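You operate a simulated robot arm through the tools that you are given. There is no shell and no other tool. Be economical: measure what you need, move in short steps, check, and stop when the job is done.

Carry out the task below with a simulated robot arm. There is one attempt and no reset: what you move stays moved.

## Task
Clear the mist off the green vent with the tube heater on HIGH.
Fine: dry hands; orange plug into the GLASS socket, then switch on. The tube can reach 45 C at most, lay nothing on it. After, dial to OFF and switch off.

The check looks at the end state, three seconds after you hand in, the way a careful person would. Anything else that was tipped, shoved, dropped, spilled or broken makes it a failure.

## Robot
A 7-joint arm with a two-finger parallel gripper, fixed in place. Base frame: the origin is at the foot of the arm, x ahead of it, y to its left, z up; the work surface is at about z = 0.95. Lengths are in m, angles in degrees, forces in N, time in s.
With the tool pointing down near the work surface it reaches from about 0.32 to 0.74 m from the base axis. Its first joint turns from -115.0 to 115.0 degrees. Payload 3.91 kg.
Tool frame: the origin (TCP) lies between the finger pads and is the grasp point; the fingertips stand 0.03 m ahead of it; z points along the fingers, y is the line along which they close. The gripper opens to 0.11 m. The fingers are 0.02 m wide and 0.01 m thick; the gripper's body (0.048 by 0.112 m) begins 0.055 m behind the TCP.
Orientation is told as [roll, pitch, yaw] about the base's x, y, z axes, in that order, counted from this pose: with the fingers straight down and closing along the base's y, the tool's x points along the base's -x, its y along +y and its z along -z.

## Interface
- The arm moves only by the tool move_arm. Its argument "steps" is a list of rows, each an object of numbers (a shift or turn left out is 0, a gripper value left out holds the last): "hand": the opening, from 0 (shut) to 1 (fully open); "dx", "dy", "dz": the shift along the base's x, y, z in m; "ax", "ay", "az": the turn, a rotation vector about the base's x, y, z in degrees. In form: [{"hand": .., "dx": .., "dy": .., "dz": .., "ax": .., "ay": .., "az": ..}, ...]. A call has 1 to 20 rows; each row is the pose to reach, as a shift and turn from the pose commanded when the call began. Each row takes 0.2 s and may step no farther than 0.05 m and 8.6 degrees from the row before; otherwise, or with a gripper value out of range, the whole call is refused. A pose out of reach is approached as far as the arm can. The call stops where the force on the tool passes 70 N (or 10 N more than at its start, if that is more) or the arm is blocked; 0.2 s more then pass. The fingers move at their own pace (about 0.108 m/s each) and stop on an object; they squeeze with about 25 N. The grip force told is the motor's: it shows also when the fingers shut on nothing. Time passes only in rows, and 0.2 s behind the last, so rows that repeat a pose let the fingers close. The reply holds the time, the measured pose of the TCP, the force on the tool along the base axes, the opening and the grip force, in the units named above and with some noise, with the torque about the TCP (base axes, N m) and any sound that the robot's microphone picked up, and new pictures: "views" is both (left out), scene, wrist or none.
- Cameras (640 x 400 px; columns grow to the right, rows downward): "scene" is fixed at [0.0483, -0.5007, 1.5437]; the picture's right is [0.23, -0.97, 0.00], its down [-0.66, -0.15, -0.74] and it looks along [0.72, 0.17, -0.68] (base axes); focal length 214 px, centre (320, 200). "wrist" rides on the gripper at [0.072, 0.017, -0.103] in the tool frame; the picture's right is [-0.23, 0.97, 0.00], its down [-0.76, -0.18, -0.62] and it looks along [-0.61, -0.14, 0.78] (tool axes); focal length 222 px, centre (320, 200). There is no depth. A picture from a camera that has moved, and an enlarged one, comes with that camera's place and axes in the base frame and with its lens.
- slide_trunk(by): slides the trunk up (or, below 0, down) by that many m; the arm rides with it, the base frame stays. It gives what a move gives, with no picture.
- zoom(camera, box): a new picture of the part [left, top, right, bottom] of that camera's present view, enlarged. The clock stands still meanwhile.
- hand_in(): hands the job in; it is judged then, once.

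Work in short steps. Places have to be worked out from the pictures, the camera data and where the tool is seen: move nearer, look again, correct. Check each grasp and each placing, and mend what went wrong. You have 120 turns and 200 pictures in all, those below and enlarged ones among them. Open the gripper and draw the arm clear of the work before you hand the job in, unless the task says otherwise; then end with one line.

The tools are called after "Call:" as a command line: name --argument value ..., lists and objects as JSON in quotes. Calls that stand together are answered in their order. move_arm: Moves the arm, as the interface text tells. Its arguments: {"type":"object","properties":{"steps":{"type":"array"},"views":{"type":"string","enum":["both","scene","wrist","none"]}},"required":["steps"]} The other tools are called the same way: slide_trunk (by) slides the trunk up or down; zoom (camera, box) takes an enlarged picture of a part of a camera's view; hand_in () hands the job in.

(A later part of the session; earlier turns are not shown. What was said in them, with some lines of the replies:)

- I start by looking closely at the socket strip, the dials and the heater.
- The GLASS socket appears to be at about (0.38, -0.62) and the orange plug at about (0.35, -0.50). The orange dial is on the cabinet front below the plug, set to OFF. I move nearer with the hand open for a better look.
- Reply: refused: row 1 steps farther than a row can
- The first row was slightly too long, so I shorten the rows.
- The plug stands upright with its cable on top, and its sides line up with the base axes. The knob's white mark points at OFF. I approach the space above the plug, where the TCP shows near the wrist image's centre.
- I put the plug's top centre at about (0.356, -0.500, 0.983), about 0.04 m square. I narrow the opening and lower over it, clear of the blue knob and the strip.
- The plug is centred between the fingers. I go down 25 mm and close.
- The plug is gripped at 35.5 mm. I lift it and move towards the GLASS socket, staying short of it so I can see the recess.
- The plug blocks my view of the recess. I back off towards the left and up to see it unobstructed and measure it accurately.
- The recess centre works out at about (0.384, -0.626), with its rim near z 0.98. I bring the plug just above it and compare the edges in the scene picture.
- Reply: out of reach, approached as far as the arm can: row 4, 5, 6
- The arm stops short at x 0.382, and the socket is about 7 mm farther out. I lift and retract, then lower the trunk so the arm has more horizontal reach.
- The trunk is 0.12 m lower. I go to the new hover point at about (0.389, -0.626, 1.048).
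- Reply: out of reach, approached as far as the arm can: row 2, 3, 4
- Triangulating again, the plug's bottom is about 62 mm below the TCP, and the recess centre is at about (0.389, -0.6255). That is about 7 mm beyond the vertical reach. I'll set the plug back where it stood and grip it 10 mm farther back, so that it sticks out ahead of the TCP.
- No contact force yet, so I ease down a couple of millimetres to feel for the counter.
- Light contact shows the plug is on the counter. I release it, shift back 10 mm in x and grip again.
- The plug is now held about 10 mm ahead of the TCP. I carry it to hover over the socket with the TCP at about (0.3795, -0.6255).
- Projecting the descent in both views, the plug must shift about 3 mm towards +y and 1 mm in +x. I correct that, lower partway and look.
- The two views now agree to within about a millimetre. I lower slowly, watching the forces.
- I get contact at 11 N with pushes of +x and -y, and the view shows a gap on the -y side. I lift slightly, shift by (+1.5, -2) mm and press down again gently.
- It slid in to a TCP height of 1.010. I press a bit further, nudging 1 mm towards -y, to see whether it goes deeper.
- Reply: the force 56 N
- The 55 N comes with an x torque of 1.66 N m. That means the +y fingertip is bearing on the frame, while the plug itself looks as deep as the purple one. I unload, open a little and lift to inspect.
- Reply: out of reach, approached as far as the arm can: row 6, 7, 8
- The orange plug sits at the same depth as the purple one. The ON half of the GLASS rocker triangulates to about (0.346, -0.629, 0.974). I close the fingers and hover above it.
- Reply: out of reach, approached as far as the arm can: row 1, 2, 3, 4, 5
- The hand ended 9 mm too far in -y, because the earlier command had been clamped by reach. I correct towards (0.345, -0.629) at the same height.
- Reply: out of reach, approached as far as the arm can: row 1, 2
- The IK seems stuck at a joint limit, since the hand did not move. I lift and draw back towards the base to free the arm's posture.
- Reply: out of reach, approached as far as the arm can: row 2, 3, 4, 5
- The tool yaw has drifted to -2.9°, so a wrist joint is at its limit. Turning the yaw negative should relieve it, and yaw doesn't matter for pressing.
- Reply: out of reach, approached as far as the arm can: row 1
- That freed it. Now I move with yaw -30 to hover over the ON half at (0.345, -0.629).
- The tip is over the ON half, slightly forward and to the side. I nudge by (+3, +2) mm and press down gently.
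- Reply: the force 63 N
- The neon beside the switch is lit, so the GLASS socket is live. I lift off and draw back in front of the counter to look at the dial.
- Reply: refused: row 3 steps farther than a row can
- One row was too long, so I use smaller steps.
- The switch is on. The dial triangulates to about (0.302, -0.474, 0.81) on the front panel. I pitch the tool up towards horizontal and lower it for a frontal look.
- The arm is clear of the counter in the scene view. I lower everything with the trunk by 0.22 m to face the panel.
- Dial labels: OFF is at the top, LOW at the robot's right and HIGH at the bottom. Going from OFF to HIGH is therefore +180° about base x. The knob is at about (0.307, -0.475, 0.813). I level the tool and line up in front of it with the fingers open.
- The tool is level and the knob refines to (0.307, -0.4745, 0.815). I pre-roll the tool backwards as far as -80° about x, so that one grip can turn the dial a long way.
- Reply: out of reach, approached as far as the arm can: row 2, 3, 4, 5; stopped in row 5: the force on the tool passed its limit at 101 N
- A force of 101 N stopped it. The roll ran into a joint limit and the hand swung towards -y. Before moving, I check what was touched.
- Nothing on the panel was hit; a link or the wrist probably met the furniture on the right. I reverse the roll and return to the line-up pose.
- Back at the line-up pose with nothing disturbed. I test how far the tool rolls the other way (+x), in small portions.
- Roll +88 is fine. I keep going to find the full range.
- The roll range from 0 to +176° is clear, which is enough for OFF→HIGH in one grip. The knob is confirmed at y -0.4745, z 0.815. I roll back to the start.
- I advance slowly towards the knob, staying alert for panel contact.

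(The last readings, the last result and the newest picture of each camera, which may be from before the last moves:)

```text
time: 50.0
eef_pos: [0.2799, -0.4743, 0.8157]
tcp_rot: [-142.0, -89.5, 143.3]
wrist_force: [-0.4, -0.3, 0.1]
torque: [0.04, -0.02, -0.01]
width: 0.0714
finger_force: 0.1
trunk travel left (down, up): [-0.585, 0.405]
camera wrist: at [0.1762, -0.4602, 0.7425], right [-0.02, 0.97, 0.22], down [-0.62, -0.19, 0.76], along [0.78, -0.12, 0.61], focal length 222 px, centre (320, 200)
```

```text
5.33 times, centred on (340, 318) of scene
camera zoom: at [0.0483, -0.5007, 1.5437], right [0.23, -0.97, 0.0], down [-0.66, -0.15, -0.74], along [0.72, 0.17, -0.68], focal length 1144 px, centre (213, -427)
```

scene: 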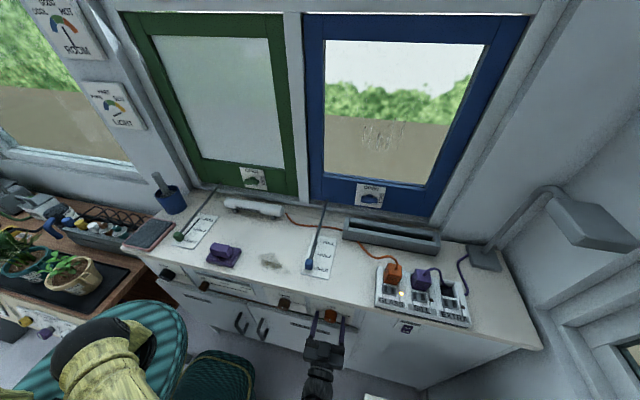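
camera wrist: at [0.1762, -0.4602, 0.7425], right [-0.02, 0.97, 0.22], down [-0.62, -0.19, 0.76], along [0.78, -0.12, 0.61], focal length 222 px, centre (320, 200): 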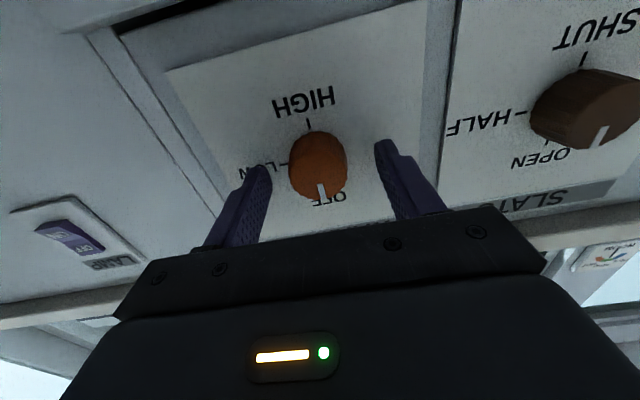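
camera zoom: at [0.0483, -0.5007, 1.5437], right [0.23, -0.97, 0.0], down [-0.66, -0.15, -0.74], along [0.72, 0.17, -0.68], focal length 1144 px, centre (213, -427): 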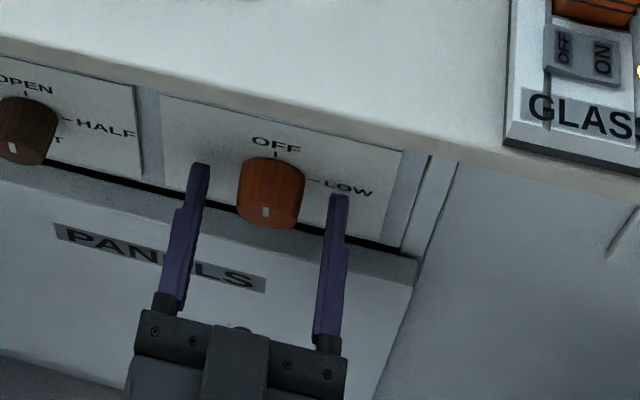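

The fingertips are level with the knob's front face. I advance another 14 mm, a little at a time.

Call:
move_arm --steps '[{"hand": 0.65, "dx": 0.005}, {"dx": 0.01}, {"dx": 0.014}, {"dx": 0.014}]' --views "wrist"

Call:
zoom --camera "scene" --box '[280, 280, 400, 355]'

```text
time: 51.0
eef_pos: [0.2856, -0.4765, 0.8159]
tcp_rot: [-139.5, -89.3, 140.3]
wrist_force: [-58.8, 7.2, 5.8]
torque: [-0.24, 0.29, -2.05]
width: 0.0674
finger_force: 0.0
trunk travel left (down, up): [-0.585, 0.405]
camera wrist: at [0.1827, -0.4611, 0.743], right [-0.02, 0.98, 0.22], down [-0.63, -0.18, 0.76], along [0.78, -0.13, 0.61], focal length 222 px, centre (320, 200)
```

wrist: 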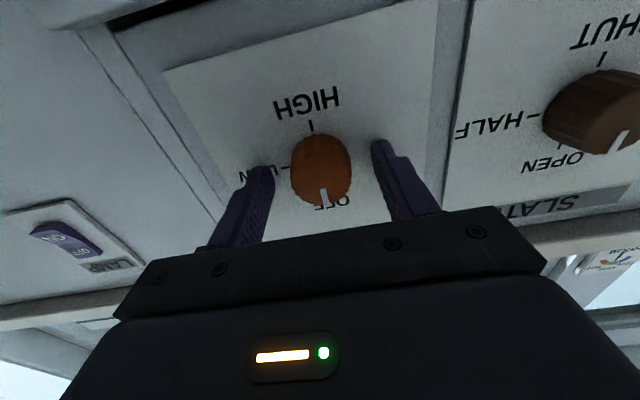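

```text
5.33 times, centred on (340, 318) of scene
camera zoom: at [0.0483, -0.5007, 1.5437], right [0.23, -0.97, 0.0], down [-0.66, -0.15, -0.74], along [0.72, 0.17, -0.68], focal length 1144 px, centre (213, -427)
```

zoom: 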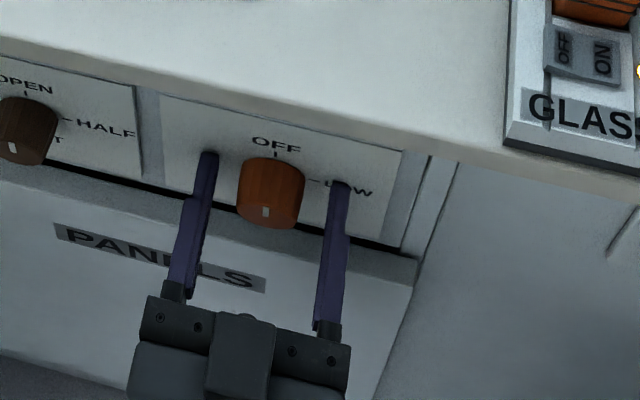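

The tips met the panel at TCP x 0.2856. I back off to about 0.2835 and close on the knob.

Call:
move_arm --steps '[{"hand": 0.65, "dx": -0.011, "dy": 0.001}, {"hand": 0.65, "dx": -0.011, "dy": 0.001}, {"hand": 0.3, "dx": -0.011, "dy": 0.001}, {"hand": 0, "dx": -0.011, "dy": 0.001}, {"hand": 0, "dx": -0.011, "dy": 0.001}]' --views "wrist"

Call:
zoom --camera "scene" --box '[280, 280, 400, 355]'

```text
time: 52.2
eef_pos: [0.2848, -0.4739, 0.8165]
tcp_rot: [-149.8, -89.5, 151.0]
wrist_force: [23.9, -26.5, 7.2]
torque: [-0.04, -0.34, -0.65]
width: 0.0377
finger_force: 45.0
trunk travel left (down, up): [-0.585, 0.405]
camera wrist: at [0.1823, -0.4612, 0.7429], right [-0.02, 0.97, 0.22], down [-0.63, -0.19, 0.76], along [0.78, -0.12, 0.62], focal length 222 px, centre (320, 200)
```

wrist: 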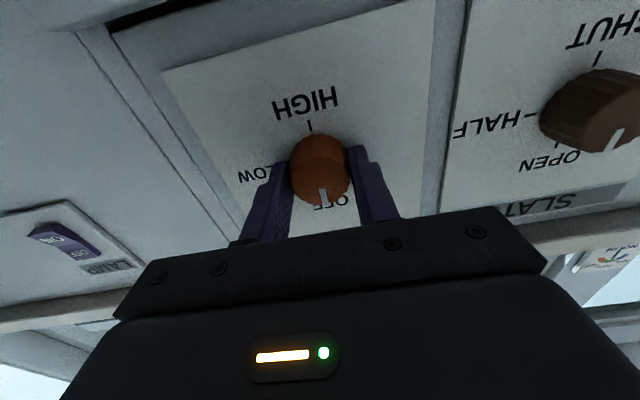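

```text
5.33 times, centred on (340, 318) of scene
camera zoom: at [0.0483, -0.5007, 1.5437], right [0.23, -0.97, 0.0], down [-0.66, -0.15, -0.74], along [0.72, 0.17, -0.68], focal length 1144 px, centre (213, -427)
```

zoom: 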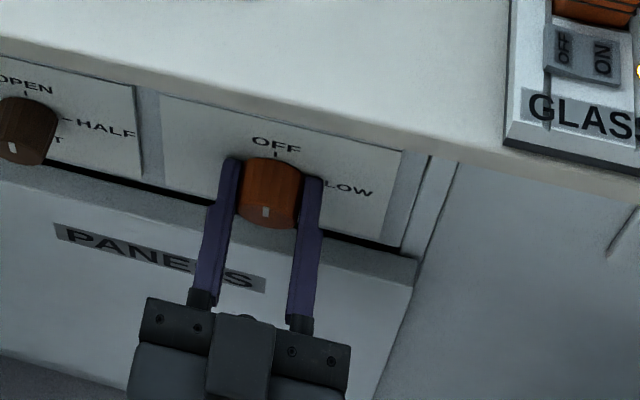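

The knob is gripped at 37.7 mm but with side loads of +24 in x and -26 in y. I ease the hand by 1–2 mm to relieve them.

Call:
move_arm --steps '[{"hand": 0, "dx": 0.001, "dy": -0.002, "dz": 0.0005}, {"hand": 0, "dx": 0.001, "dy": -0.002, "dz": 0.0005}]' --views "none"

```text
time: 52.8
eef_pos: [0.2841, -0.4758, 0.8164]
tcp_rot: [-153.3, -89.4, 154.5]
wrist_force: [19.3, -15.9, 12.3]
torque: [-0.03, -1.0, -0.45]
width: 0.0375
finger_force: 44.6
trunk travel left (down, up): [-0.585, 0.405]
```

The loads are modest. I start turning: +40° about x with small relief.

Call:
move_arm --steps '[{"hand": 0, "dx": 0.001, "dy": -0.001, "dz": 0.001, "ax": 8}, {"dx": 0.001, "dy": -0.001, "dz": 0.001, "ax": 16}, {"dx": 0.001, "dy": -0.001, "dz": 0.001, "ax": 24}, {"dx": 0.001, "dy": -0.001, "dz": 0.001, "ax": 32}, {"dx": 0.001, "dy": -0.001, "dz": 0.001, "ax": 40}]' --views "wrist"

Call:
zoom --camera "scene" --box '[280, 280, 400, 355]'

```text
time: 54.0
eef_pos: [0.2855, -0.4773, 0.8154]
tcp_rot: [91.5, -50.2, -90.5]
wrist_force: [6.6, -7.9, 1.1]
torque: [-0.01, 0.71, 0.37]
width: 0.0374
finger_force: 45.1
trunk travel left (down, up): [-0.585, 0.405]
camera wrist: at [0.1819, -0.4183, 0.7692], right [-0.02, 0.6, 0.8], down [-0.62, -0.63, 0.46], along [0.78, -0.49, 0.39], focal length 222 px, centre (320, 200)
```

wrist: 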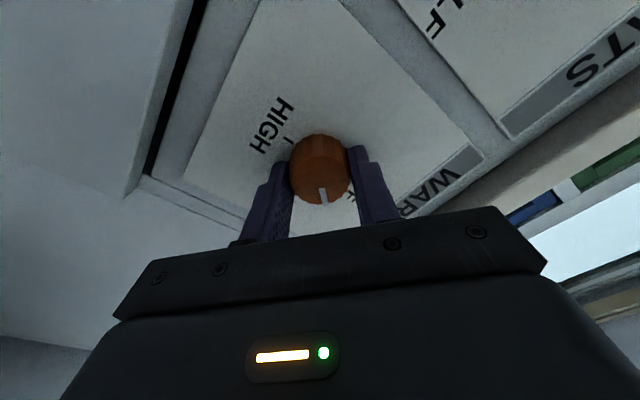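

```text
5.33 times, centred on (340, 318) of scene
camera zoom: at [0.0483, -0.5007, 1.5437], right [0.23, -0.97, 0.0], down [-0.66, -0.15, -0.74], along [0.72, 0.17, -0.68], focal length 1144 px, centre (213, -427)
```

zoom: 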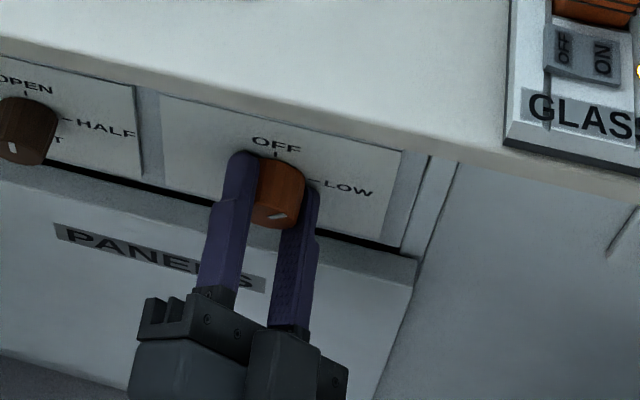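

The knob turns with the hand, since the mark stays fixed in the wrist view. I continue in stages.

Call:
move_arm --steps '[{"hand": 0, "ax": 8}, {"ax": 16}, {"ax": 24}, {"ax": 32}, {"ax": 40}, {"ax": 48}, {"ax": 56}, {"ax": 64}, {"ax": 70}]' --views "none"

```text
time: 56.0
eef_pos: [0.2853, -0.4758, 0.814]
tcp_rot: [90.8, 20.0, -90.5]
wrist_force: [2.7, 6.5, -31.0]
torque: [-0.1, 0.36, 1.07]
width: 0.0374
finger_force: 45.1
trunk travel left (down, up): [-0.585, 0.405]
```

The turn is now 110°. Some -z load built up, so I lower the hand 2 mm as I carry on.

Call:
move_arm --steps '[{"hand": 0, "dz": -0.002, "ax": 8}, {"dz": -0.002, "ax": 16}, {"dz": -0.002, "ax": 24}, {"dz": -0.002, "ax": 32}, {"dz": -0.002, "ax": 40}, {"dz": -0.002, "ax": 48}, {"dz": -0.002, "ax": 56}, {"dz": -0.002, "ax": 64}, {"dz": -0.002, "ax": 70}]' --views "both"

Call:
zoom --camera "scene" --box '[280, 280, 400, 355]'

Call:
zoom --camera "wrist" --box '[240, 90, 400, 190]'

```text
time: 58.0
eef_pos: [0.2861, -0.4742, 0.8139]
tcp_rot: [23.0, 89.2, -158.0]
wrist_force: [-6.8, 24.9, -28.9]
torque: [-0.53, 0.5, 0.67]
width: 0.0376
finger_force: 44.8
trunk travel left (down, up): [-0.585, 0.405]
camera wrist: at [0.1825, -0.4893, 0.8874], right [-0.02, -0.97, -0.22], down [-0.63, 0.18, -0.75], along [0.78, 0.12, -0.62], focal length 222 px, centre (320, 200)
```

scene: 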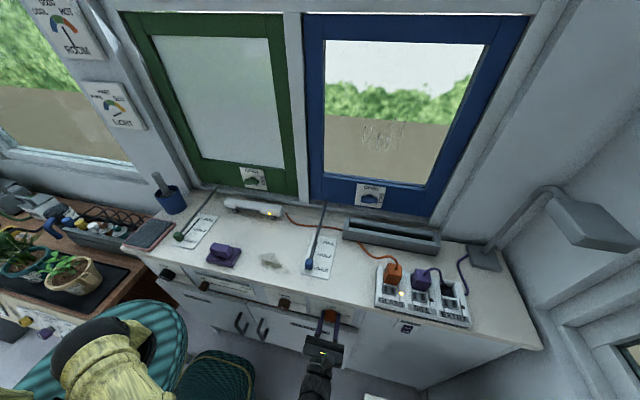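
wrist: 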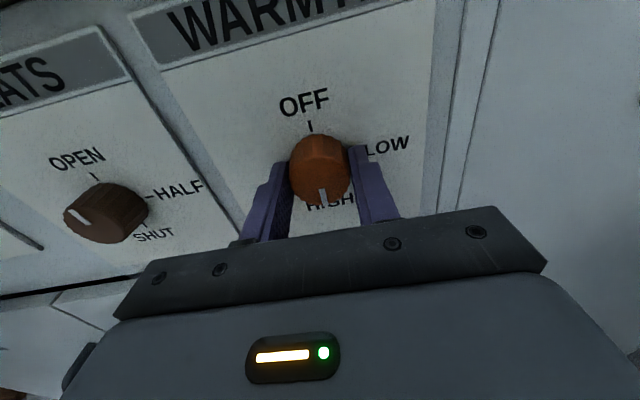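

```text
5.33 times, centred on (340, 318) of scene
camera zoom: at [0.0483, -0.5007, 1.5437], right [0.23, -0.97, 0.0], down [-0.66, -0.15, -0.74], along [0.72, 0.17, -0.68], focal length 1144 px, centre (213, -427)
```

zoom: 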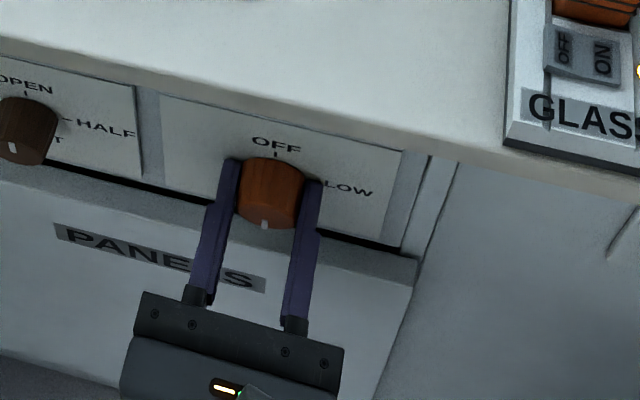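

```text
4.00 times, centred on (320, 140) of wrist
camera zoom: at [0.1825, -0.4893, 0.8874], right [-0.02, -0.97, -0.22], down [-0.63, 0.18, -0.75], along [0.78, 0.12, -0.62], focal length 888 px, centre (320, 440)
```

zoom: 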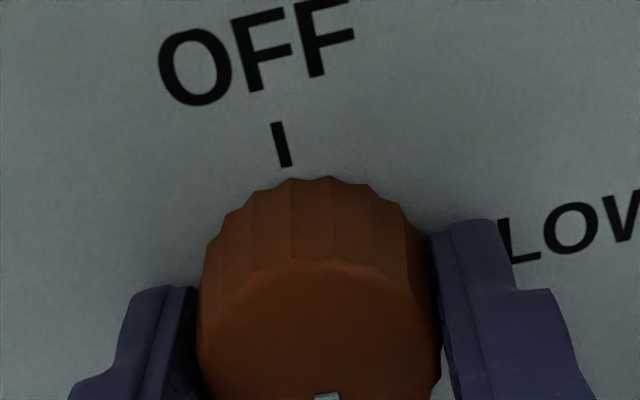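

The dial points to HIGH and the heater's lamp glows. I keep hold of the knob, relieve the load and wait, watching the green pane.

Call:
move_arm --steps '[{"hand": 0, "dy": 0.002, "dz": -0.002}, {"dy": 0.002, "dz": -0.002}, {"dy": 0.002, "dz": -0.002}, {"dy": 0.002, "dz": -0.002}, {"dy": 0.002, "dz": -0.002}, {"dy": 0.002, "dz": -0.002}, {"dy": 0.002, "dz": -0.002}, {"dy": 0.002, "dz": -0.002}, {"dy": 0.002, "dz": -0.002}, {"dy": 0.002, "dz": -0.002}, {"dy": 0.002, "dz": -0.002}, {"dy": 0.002, "dz": -0.002}, {"dy": 0.002, "dz": -0.002}, {"dy": 0.002, "dz": -0.002}, {"dy": 0.002, "dz": -0.002}, {"dy": 0.002, "dz": -0.002}, {"dy": 0.002, "dz": -0.002}, {"dy": 0.002, "dz": -0.002}, {"dy": 0.002, "dz": -0.002}, {"dy": 0.002, "dz": -0.002}]' --views "none"

Call:
zoom --camera "scene" --box '[120, 0, 330, 230]'

Call:
zoom --camera "scene" --box '[200, 160, 320, 235]'

```text
time: 62.2
eef_pos: [0.2852, -0.4742, 0.8148]
tcp_rot: [43.6, 89.4, -137.8]
wrist_force: [8.5, -3.6, 8.8]
torque: [-0.11, -0.19, -0.19]
width: 0.0377
finger_force: 45.2
trunk travel left (down, up): [-0.585, 0.405]
```

```text
1.74 times, centred on (225, 115) of scene
camera zoom: at [0.0483, -0.5007, 1.5437], right [0.23, -0.97, 0.0], down [-0.66, -0.15, -0.74], along [0.72, 0.17, -0.68], focal length 373 px, centre (485, 348)
```

zoom: 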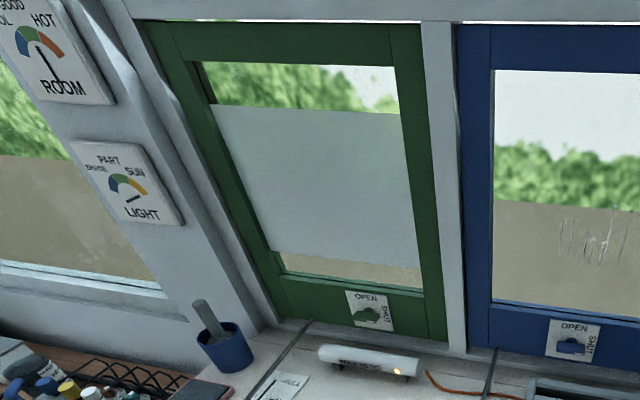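

```text
5.33 times, centred on (260, 198) of scene
camera zoom: at [0.0483, -0.5007, 1.5437], right [0.23, -0.97, 0.0], down [-0.66, -0.15, -0.74], along [0.72, 0.17, -0.68], focal length 1144 px, centre (640, 213)
```

zoom: 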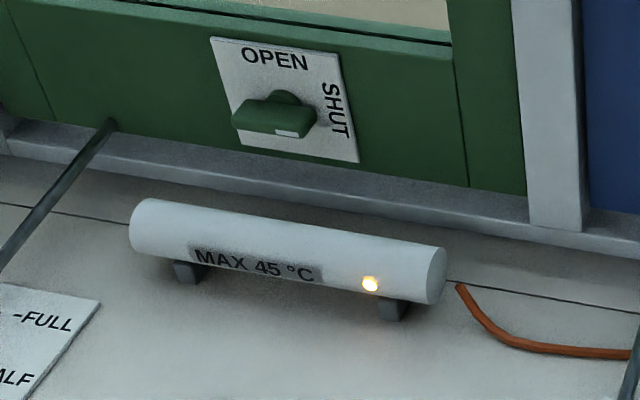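

The mist is clearing, with the top and bottom bands already clear. I hold still and wait longer.

Call:
move_arm --steps '[{"hand": 0}, {"dx": 0}, {"dx": 0}, {"dx": 0}, {"dx": 0}, {"dx": 0}, {"dx": 0}, {"dx": 0}, {"dx": 0}, {"dx": 0}, {"dx": 0}, {"dx": 0}, {"dx": 0}, {"dx": 0}, {"dx": 0}, {"dx": 0}, {"dx": 0}, {"dx": 0}, {"dx": 0}, {"dx": 0}]' --views "none"

Call:
move_arm --steps '[{"hand": 0}, {"dx": 0}, {"dx": 0}, {"dx": 0}, {"dx": 0}, {"dx": 0}, {"dx": 0}, {"dx": 0}, {"dx": 0}, {"dx": 0}, {"dx": 0}, {"dx": 0}, {"dx": 0}, {"dx": 0}, {"dx": 0}, {"dx": 0}, {"dx": 0}, {"dx": 0}, {"dx": 0}, {"dx": 0}]' --views "scene"

```text
time: 66.4
eef_pos: [0.2849, -0.4741, 0.8129]
tcp_rot: [42.5, 89.4, -138.7]
wrist_force: [12.9, -10.9, 19.1]
torque: [-0.08, -0.55, -0.33]
width: 0.0375
finger_force: 44.8
trunk travel left (down, up): [-0.585, 0.405]
```

```text
time: 70.6
eef_pos: [0.2848, -0.4741, 0.8136]
tcp_rot: [40.6, 89.4, -140.5]
wrist_force: [11.7, -10.6, 18.2]
torque: [-0.03, -0.47, -0.44]
width: 0.0373
finger_force: 45.1
trunk travel left (down, up): [-0.585, 0.405]
```

scene: 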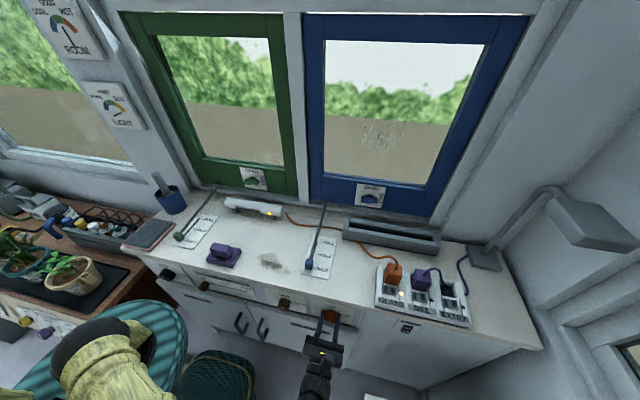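

Call:
zoom --camera "scene" --box '[120, 0, 330, 230]'

Call:
move_arm --steps '[{"hand": 0}, {"dx": 0}, {"dx": 0}, {"dx": 0}, {"dx": 0}, {"dx": 0}, {"dx": 0}, {"dx": 0}, {"dx": 0}, {"dx": 0}]' --views "none"

Call:
zoom --camera "scene" --box '[150, 30, 300, 200]'

```text
1.74 times, centred on (225, 115) of scene
camera zoom: at [0.0483, -0.5007, 1.5437], right [0.23, -0.97, 0.0], down [-0.66, -0.15, -0.74], along [0.72, 0.17, -0.68], focal length 373 px, centre (485, 348)
```

zoom: 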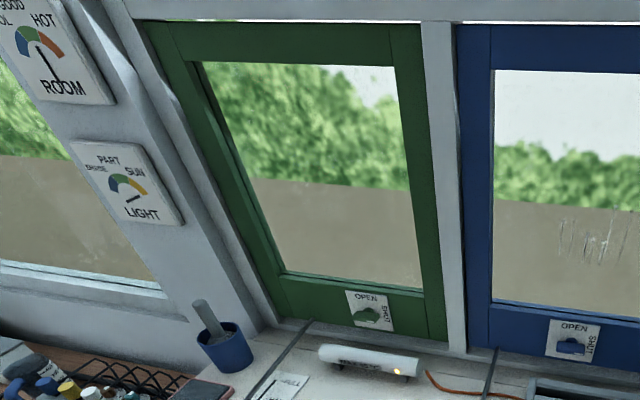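

```text
time: 72.8
eef_pos: [0.284, -0.4746, 0.8134]
tcp_rot: [39.6, 89.4, -141.7]
wrist_force: [11.2, -10.2, 17.4]
torque: [0.0, -0.52, -0.33]
width: 0.0373
finger_force: 44.1
trunk travel left (down, up): [-0.585, 0.405]
```

```text
2.35 times, centred on (225, 115) of scene
camera zoom: at [0.0483, -0.5007, 1.5437], right [0.23, -0.97, 0.0], down [-0.66, -0.15, -0.74], along [0.72, 0.17, -0.68], focal length 505 px, centre (544, 400)
```

zoom: 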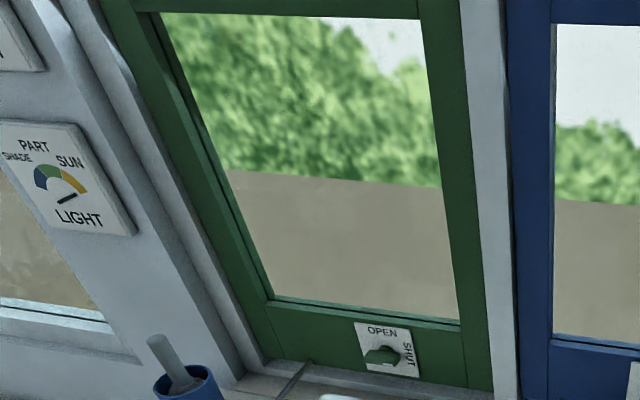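

The green pane is fully clear. Now I turn the dial back to OFF, reversing in two stages.

Call:
move_arm --steps '[{"hand": 0, "dz": 0.001, "ax": -8}, {"dz": 0.001, "ax": -16}, {"dz": 0.001, "ax": -24}, {"dz": 0.001, "ax": -32}, {"dz": 0.001, "ax": -40}, {"dz": 0.001, "ax": -48}, {"dz": 0.001, "ax": -56}, {"dz": 0.001, "ax": -64}, {"dz": 0.001, "ax": -72}, {"dz": 0.001, "ax": -80}, {"dz": 0.001, "ax": -88}]' --views "none"

```text
time: 75.2
eef_pos: [0.2847, -0.4771, 0.814]
tcp_rot: [91.3, 1.6, -90.7]
wrist_force: [12.9, -28.8, 15.3]
torque: [0.03, -0.44, -0.54]
width: 0.0374
finger_force: 45.2
trunk travel left (down, up): [-0.585, 0.405]
```

Call:
move_arm --steps '[{"hand": 0, "dy": -0.001, "dz": 0.001, "ax": -8}, {"dy": -0.001, "dz": 0.001, "ax": -16}, {"dy": -0.001, "dz": 0.001, "ax": -24}, {"dy": -0.001, "dz": 0.001, "ax": -32}, {"dy": -0.001, "dz": 0.001, "ax": -40}, {"dy": -0.001, "dz": 0.001, "ax": -48}, {"dy": -0.001, "dz": 0.001, "ax": -56}, {"dy": -0.001, "dz": 0.001, "ax": -64}, {"dy": -0.001, "dz": 0.001, "ax": -72}, {"dy": -0.001, "dz": 0.001, "ax": -80}, {"dy": -0.001, "dz": 0.001, "ax": -88}, {"dy": -0.001, "dz": 0.001, "ax": -92}]' --views "wrist"

Call:
zoom --camera "scene" --box '[280, 280, 400, 355]'

Call:
zoom --camera "scene" --box '[200, 160, 320, 235]'

```text
time: 77.8
eef_pos: [0.2847, -0.476, 0.8169]
tcp_rot: [-144.3, -89.2, 145.5]
wrist_force: [6.3, -12.8, 25.3]
torque: [0.07, -0.96, -0.55]
width: 0.0374
finger_force: 45.2
trunk travel left (down, up): [-0.585, 0.405]
camera wrist: at [0.1819, -0.4616, 0.7424], right [-0.02, 0.98, 0.22], down [-0.63, -0.19, 0.76], along [0.78, -0.12, 0.62], focal length 222 px, centre (320, 200)
```

wrist: 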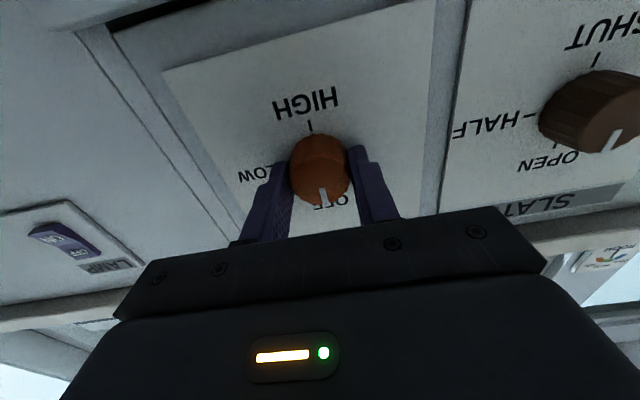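

```text
5.33 times, centred on (340, 318) of scene
camera zoom: at [0.0483, -0.5007, 1.5437], right [0.23, -0.97, 0.0], down [-0.66, -0.15, -0.74], along [0.72, 0.17, -0.68], focal length 1144 px, centre (213, -427)
```

zoom: 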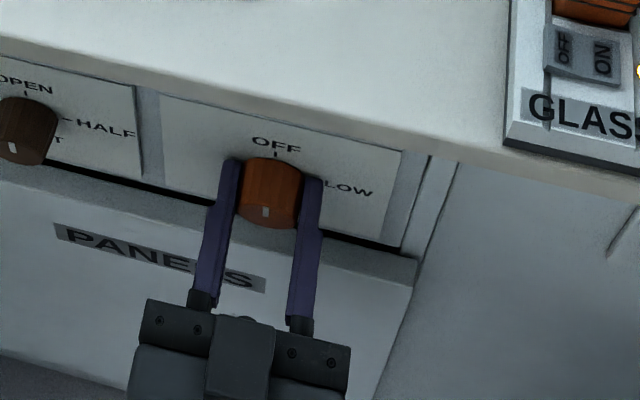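

```text
5.33 times, centred on (260, 198) of scene
camera zoom: at [0.0483, -0.5007, 1.5437], right [0.23, -0.97, 0.0], down [-0.66, -0.15, -0.74], along [0.72, 0.17, -0.68], focal length 1144 px, centre (640, 213)
```

zoom: 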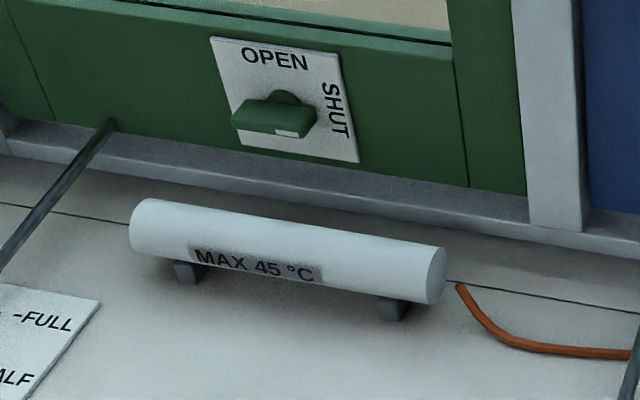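

The dial is at OFF and the heater lamp is out. I release the knob and withdraw straight back.

Call:
move_arm --steps '[{"hand": 0.65}, {"hand": 0.65}, {"hand": 0.65, "dx": -0.02}, {"dx": -0.05}, {"dx": -0.068}]' --views "wrist"

Call:
zoom --camera "wrist" --box '[220, 60, 420, 185]'

```text
time: 79.0
eef_pos: [0.2175, -0.4747, 0.8148]
tcp_rot: [-143.7, -89.5, 145.1]
wrist_force: [0.8, -0.4, 0.1]
torque: [-0.02, 0.03, 0.05]
width: 0.0713
finger_force: 0.1
trunk travel left (down, up): [-0.585, 0.405]
camera wrist: at [0.1142, -0.4605, 0.7411], right [-0.02, 0.97, 0.22], down [-0.63, -0.19, 0.76], along [0.78, -0.12, 0.61], focal length 222 px, centre (320, 200)
```

wrist: 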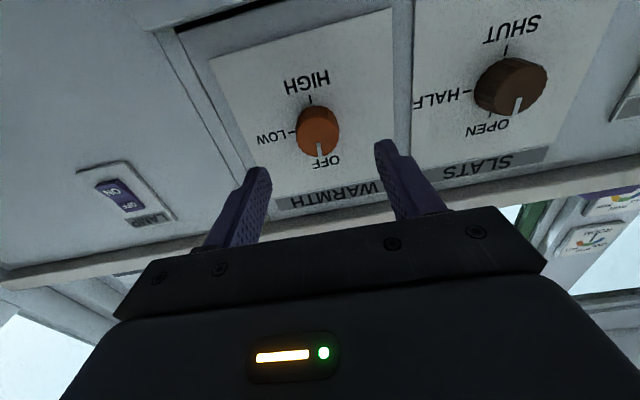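

```text
3.20 times, centred on (320, 122) of wrist
camera zoom: at [0.1142, -0.4605, 0.7411], right [-0.02, 0.97, 0.22], down [-0.63, -0.19, 0.76], along [0.78, -0.12, 0.61], focal length 711 px, centre (320, 448)
```

zoom: 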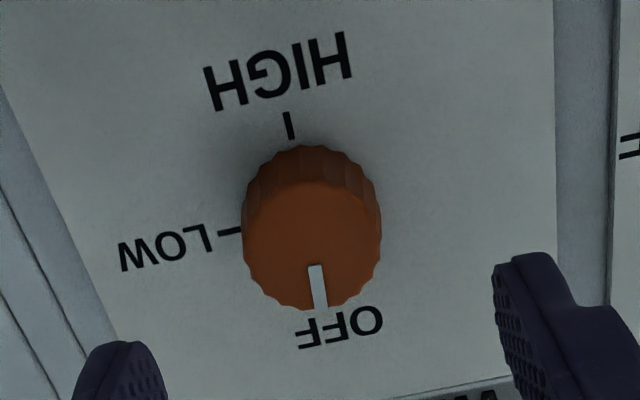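

The dial is left clearly at OFF. I reverse my approach: move back, pitch down to -55°, then raise the trunk.

Call:
move_arm --steps '[{"hand": 0, "dx": -0.02, "dz": 0.02, "ay": 8}, {"dx": -0.03, "dz": 0.05, "dy": 0.005, "ay": 16}, {"dx": -0.04, "dz": 0.08, "dy": 0.01, "ay": 24}, {"dx": -0.042, "dz": 0.1, "dy": 0.018, "ay": 32}, {"dx": -0.042, "dz": 0.108, "dy": 0.018, "ay": 35}]' --views "none"

Call:
slide_trunk --by 0.22

```text
time: 80.2
eef_pos: [0.1754, -0.4578, 0.9229]
tcp_rot: [0.6, -55.4, 0.6]
wrist_force: [0.5, 0.4, -0.5]
torque: [-0.02, 0.05, 0.0]
width: 0.0
finger_force: 24.9
trunk travel left (down, up): [-0.585, 0.405]
```

```text
time: 82.6
eef_pos: [0.1751, -0.4571, 1.1429]
tcp_rot: [0.9, -55.5, 0.6]
wrist_force: [0.8, -0.9, 0.2]
torque: [-0.02, 0.0, 0.02]
width: 0.0
finger_force: 25.2
trunk travel left (down, up): [-0.805, 0.185]
```

Next I pitch back to pointing down.

Call:
move_arm --steps '[{"hand": 0, "ay": 8, "dx": 0.01}, {"ay": 16, "dx": 0.02}, {"ay": 24, "dx": 0.03}, {"ay": 32, "dx": 0.04}, {"ay": 40, "dx": 0.05}, {"ay": 48, "dx": 0.06}, {"ay": 55.5, "dx": 0.06}]' --views "none"

Call:
move_arm --steps '[{"hand": 0, "az": -8, "dx": 0.015, "dy": -0.005}, {"az": -16, "dx": 0.03, "dy": -0.01}, {"az": -24, "dx": 0.046, "dy": -0.012}, {"az": -30, "dx": 0.046, "dy": -0.012}]' --views "none"

```text
time: 84.2
eef_pos: [0.2359, -0.4575, 1.1417]
tcp_rot: [1.3, 0.2, 0.3]
wrist_force: [0.6, 0.2, -0.5]
torque: [0.02, 0.02, -0.04]
width: 0.0
finger_force: 25.0
trunk travel left (down, up): [-0.805, 0.185]
```

```text
time: 85.2
eef_pos: [0.28, -0.471, 1.1421]
tcp_rot: [1.3, 0.0, -29.8]
wrist_force: [-0.8, -0.7, 0.3]
torque: [0.0, -0.03, 0.01]
width: 0.0
finger_force: 25.0
trunk travel left (down, up): [-0.805, 0.185]
```

I go to hover over the OFF half of the GLASS rocker, at about (0.345, -0.607).

Call:
move_arm --steps '[{"hand": 0, "dx": 0.015, "dy": -0.035}, {"dx": 0.03, "dy": -0.07, "dz": -0.02}, {"dx": 0.045, "dy": -0.105, "dz": -0.04}, {"dx": 0.065, "dy": -0.13, "dz": -0.07}, {"dx": 0.065, "dy": -0.136, "dz": -0.1}, {"dx": 0.065, "dy": -0.136, "dz": -0.115}, {"dx": 0.065, "dy": -0.136, "dz": -0.115}]' --views "none"

Call:
zoom --camera "scene" --box '[362, 250, 442, 300]'

Call:
zoom --camera "wrist" --box '[220, 60, 420, 185]'

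```text
time: 86.8
eef_pos: [0.3466, -0.6047, 1.0287]
tcp_rot: [1.4, 0.0, -29.7]
wrist_force: [-0.4, 0.1, 0.6]
torque: [0.0, -0.03, 0.0]
width: 0.0
finger_force: 25.2
trunk travel left (down, up): [-0.805, 0.185]
```

```text
8.00 times, centred on (402, 275) of scene
camera zoom: at [0.0483, -0.5007, 1.5437], right [0.23, -0.97, 0.0], down [-0.66, -0.15, -0.74], along [0.72, 0.17, -0.68], focal length 1716 px, centre (-336, -400)
```

zoom: 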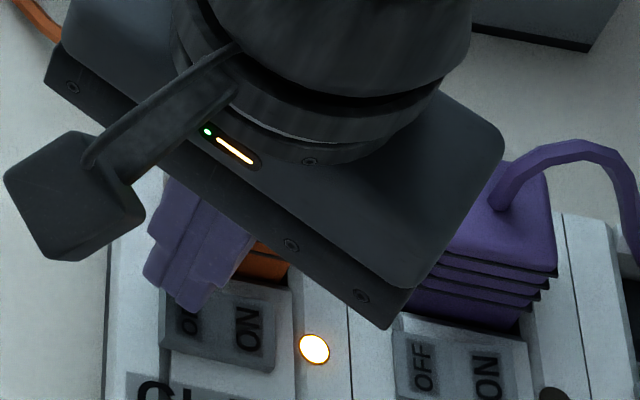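

```text
3.20 times, centred on (320, 122) of wrist
camera zoom: at [0.2904, -0.5561, 1.1317], right [0.68, 0.73, 0.02], down [0.57, -0.54, 0.62], along [0.47, -0.41, -0.79], focal length 711 px, centre (320, 448)
```

zoom: 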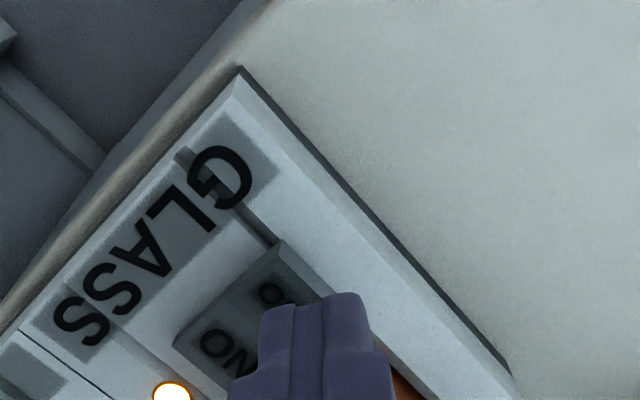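

The tip is over OFF but slightly towards the frame rib. I shift 4 mm towards -y and press down.

Call:
move_arm --steps '[{"hand": 0, "dx": -0.001, "dy": -0.004, "dz": -0.005}, {"dx": -0.001, "dy": -0.004, "dz": -0.012}, {"dx": -0.001, "dy": -0.004, "dz": -0.018}, {"dx": -0.001, "dy": -0.004, "dz": -0.022}, {"dx": -0.001, "dy": -0.004, "dz": -0.025}]' --views "none"

Call:
zoom --camera "scene" --box '[362, 250, 442, 300]'

```text
time: 88.0
eef_pos: [0.3448, -0.6076, 1.0164]
tcp_rot: [0.6, -1.0, -29.8]
wrist_force: [-2.2, 6.3, 62.6]
torque: [-0.48, -0.08, 0.04]
width: 0.0001
finger_force: 24.8
trunk travel left (down, up): [-0.805, 0.185]
```

```text
8.00 times, centred on (402, 275) of scene
camera zoom: at [0.0483, -0.5007, 1.5437], right [0.23, -0.97, 0.0], down [-0.66, -0.15, -0.74], along [0.72, 0.17, -0.68], focal length 1716 px, centre (-336, -400)
```

zoom: 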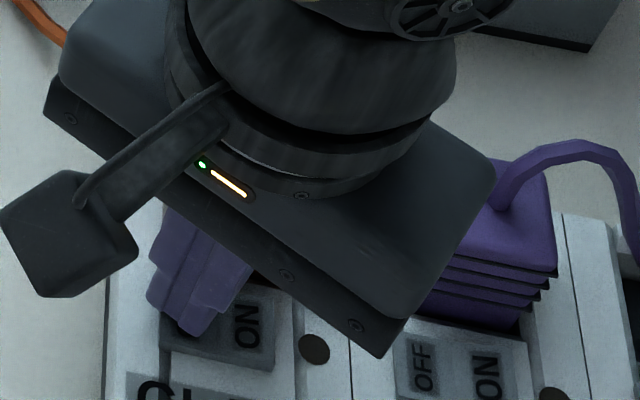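

The neon is out, so the socket is off. I lift away, withdraw over the front, open the gripper and check the whole scene.

Call:
move_arm --steps '[{"hand": 0, "dz": 0.04}, {"dz": 0.08}, {"dz": 0.115, "dx": -0.015, "dy": 0.02}, {"dz": 0.14, "dx": -0.035, "dy": 0.05}, {"dz": 0.15, "dx": -0.06, "dy": 0.085, "az": 5}, {"dz": 0.15, "dx": -0.08, "dy": 0.12, "az": 12}, {"dz": 0.16, "dx": -0.1, "dy": 0.15, "az": 20}, {"dz": 0.19, "dx": -0.12, "dy": 0.18, "az": 28}, {"dz": 0.22, "dx": -0.12, "dy": 0.21, "az": 30}, {"hand": 1, "dz": 0.24, "dx": -0.12, "dy": 0.25, "az": 30}, {"hand": 1, "dz": 0.24, "dx": -0.12, "dy": 0.25, "az": 30}]' --views "both"

Call:
zoom --camera "scene" --box '[290, 225, 450, 325]'

Call:
zoom --camera "scene" --box '[120, 0, 330, 230]'

```text
time: 90.4
eef_pos: [0.2236, -0.361, 1.2425]
tcp_rot: [1.2, 0.1, 0.5]
wrist_force: [0.1, -0.2, 0.2]
torque: [0.05, 0.0, -0.03]
width: 0.11
finger_force: 0.2
trunk travel left (down, up): [-0.805, 0.185]
camera wrist: at [0.1511, -0.3467, 1.3459], right [0.22, 0.97, 0.02], down [0.76, -0.19, 0.62], along [0.61, -0.12, -0.79], focal length 222 px, centre (320, 200)
```

scene: 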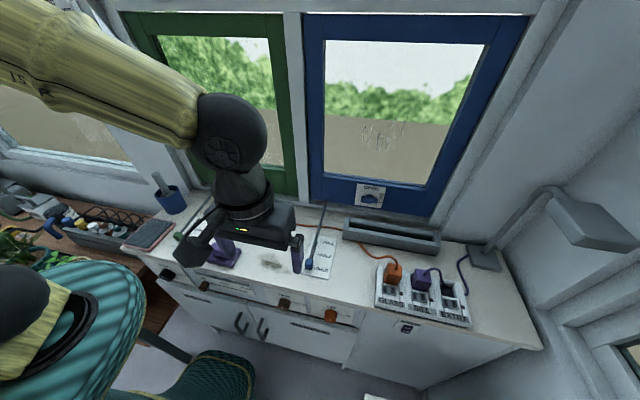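
wrist: 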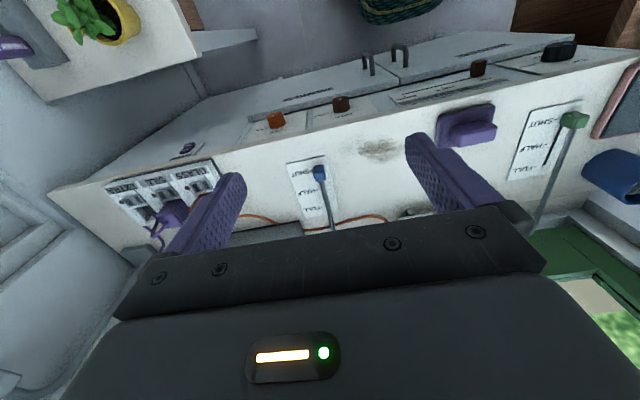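

```text
4.00 times, centred on (370, 275) of scene
camera zoom: at [0.0483, -0.5007, 1.5437], right [0.23, -0.97, 0.0], down [-0.66, -0.15, -0.74], along [0.72, 0.17, -0.68], focal length 858 px, centre (120, -100)
```

zoom: 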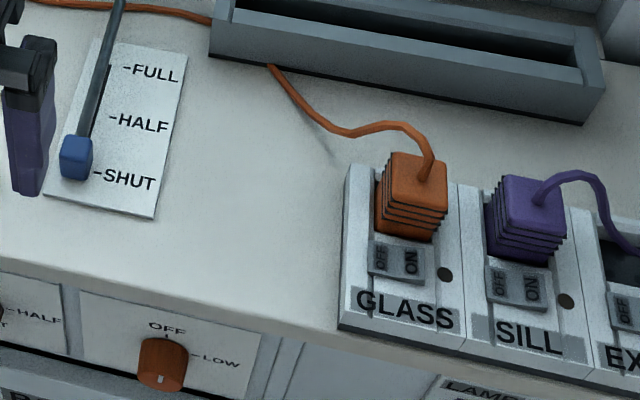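

```text
1.74 times, centred on (225, 115) of scene
camera zoom: at [0.0483, -0.5007, 1.5437], right [0.23, -0.97, 0.0], down [-0.66, -0.15, -0.74], along [0.72, 0.17, -0.68], focal length 373 px, centre (485, 348)
```

zoom: 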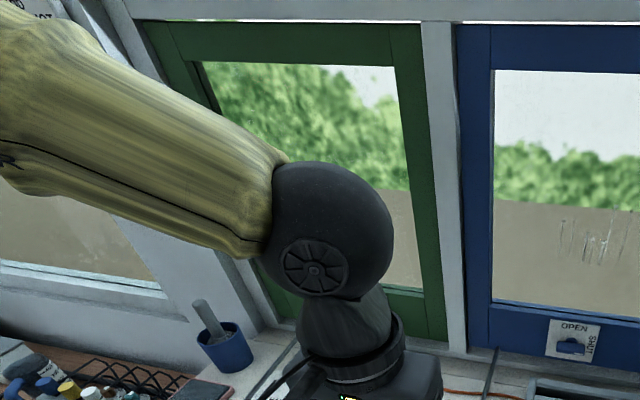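

All is as intended. One last check on the side table with the plant, near where the arm met resistance earlier.

Call:
zoom --camera "wrist" --box '[0, 0, 240, 150]'

Call:
move_arm --steps '[{"hand": 1, "dx": -0.03, "dz": 0.03}, {"dx": -0.05, "dz": 0.06}]' --views "wrist"

```text
2.67 times, centred on (120, 75) of wrist
camera zoom: at [0.1511, -0.3467, 1.3459], right [0.22, 0.97, 0.02], down [0.76, -0.19, 0.62], along [0.61, -0.12, -0.79], focal length 592 px, centre (853, 533)
```

zoom: 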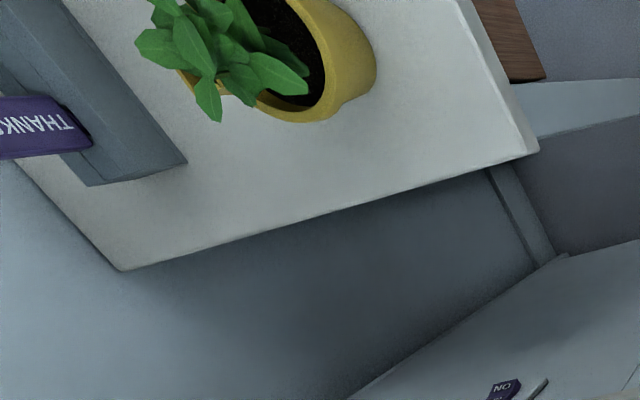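

```text
time: 91.0
eef_pos: [0.1743, -0.3611, 1.3062]
tcp_rot: [1.4, 0.1, 0.4]
wrist_force: [-1.6, -0.5, 0.1]
torque: [0.01, 0.03, 0.0]
width: 0.1101
finger_force: 0.0
trunk travel left (down, up): [-0.805, 0.185]
camera wrist: at [0.1014, -0.3463, 1.4079], right [0.22, 0.97, 0.02], down [0.76, -0.19, 0.62], along [0.61, -0.12, -0.79], focal length 222 px, centre (320, 200)
```

wrist: 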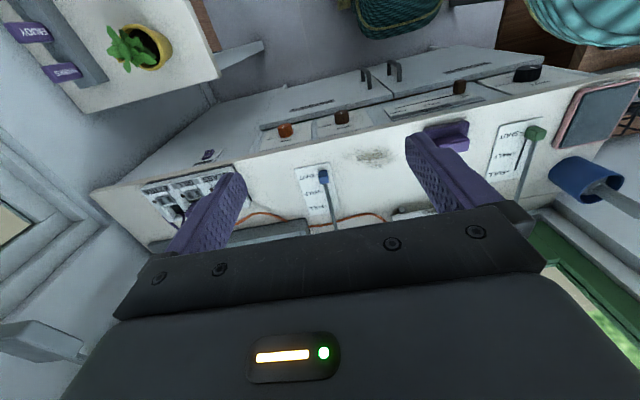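

The plant stands upright and the rest of the side table looks undisturbed. The pane is clear, the dial is at OFF, the switch is off and the gripper is open and clear, so I hand in.

Call:
hand_in

```text
The job is handed in.
```

The green vent is clear of mist. I ran the tube heater on HIGH from the GLASS socket, then turned the dial to OFF and switched the socket off; the orange plug is still in it. Once, while I was lining up on the dial, the arm hit something unseen at 101 N; nothing in the pictures looked moved or damaged.
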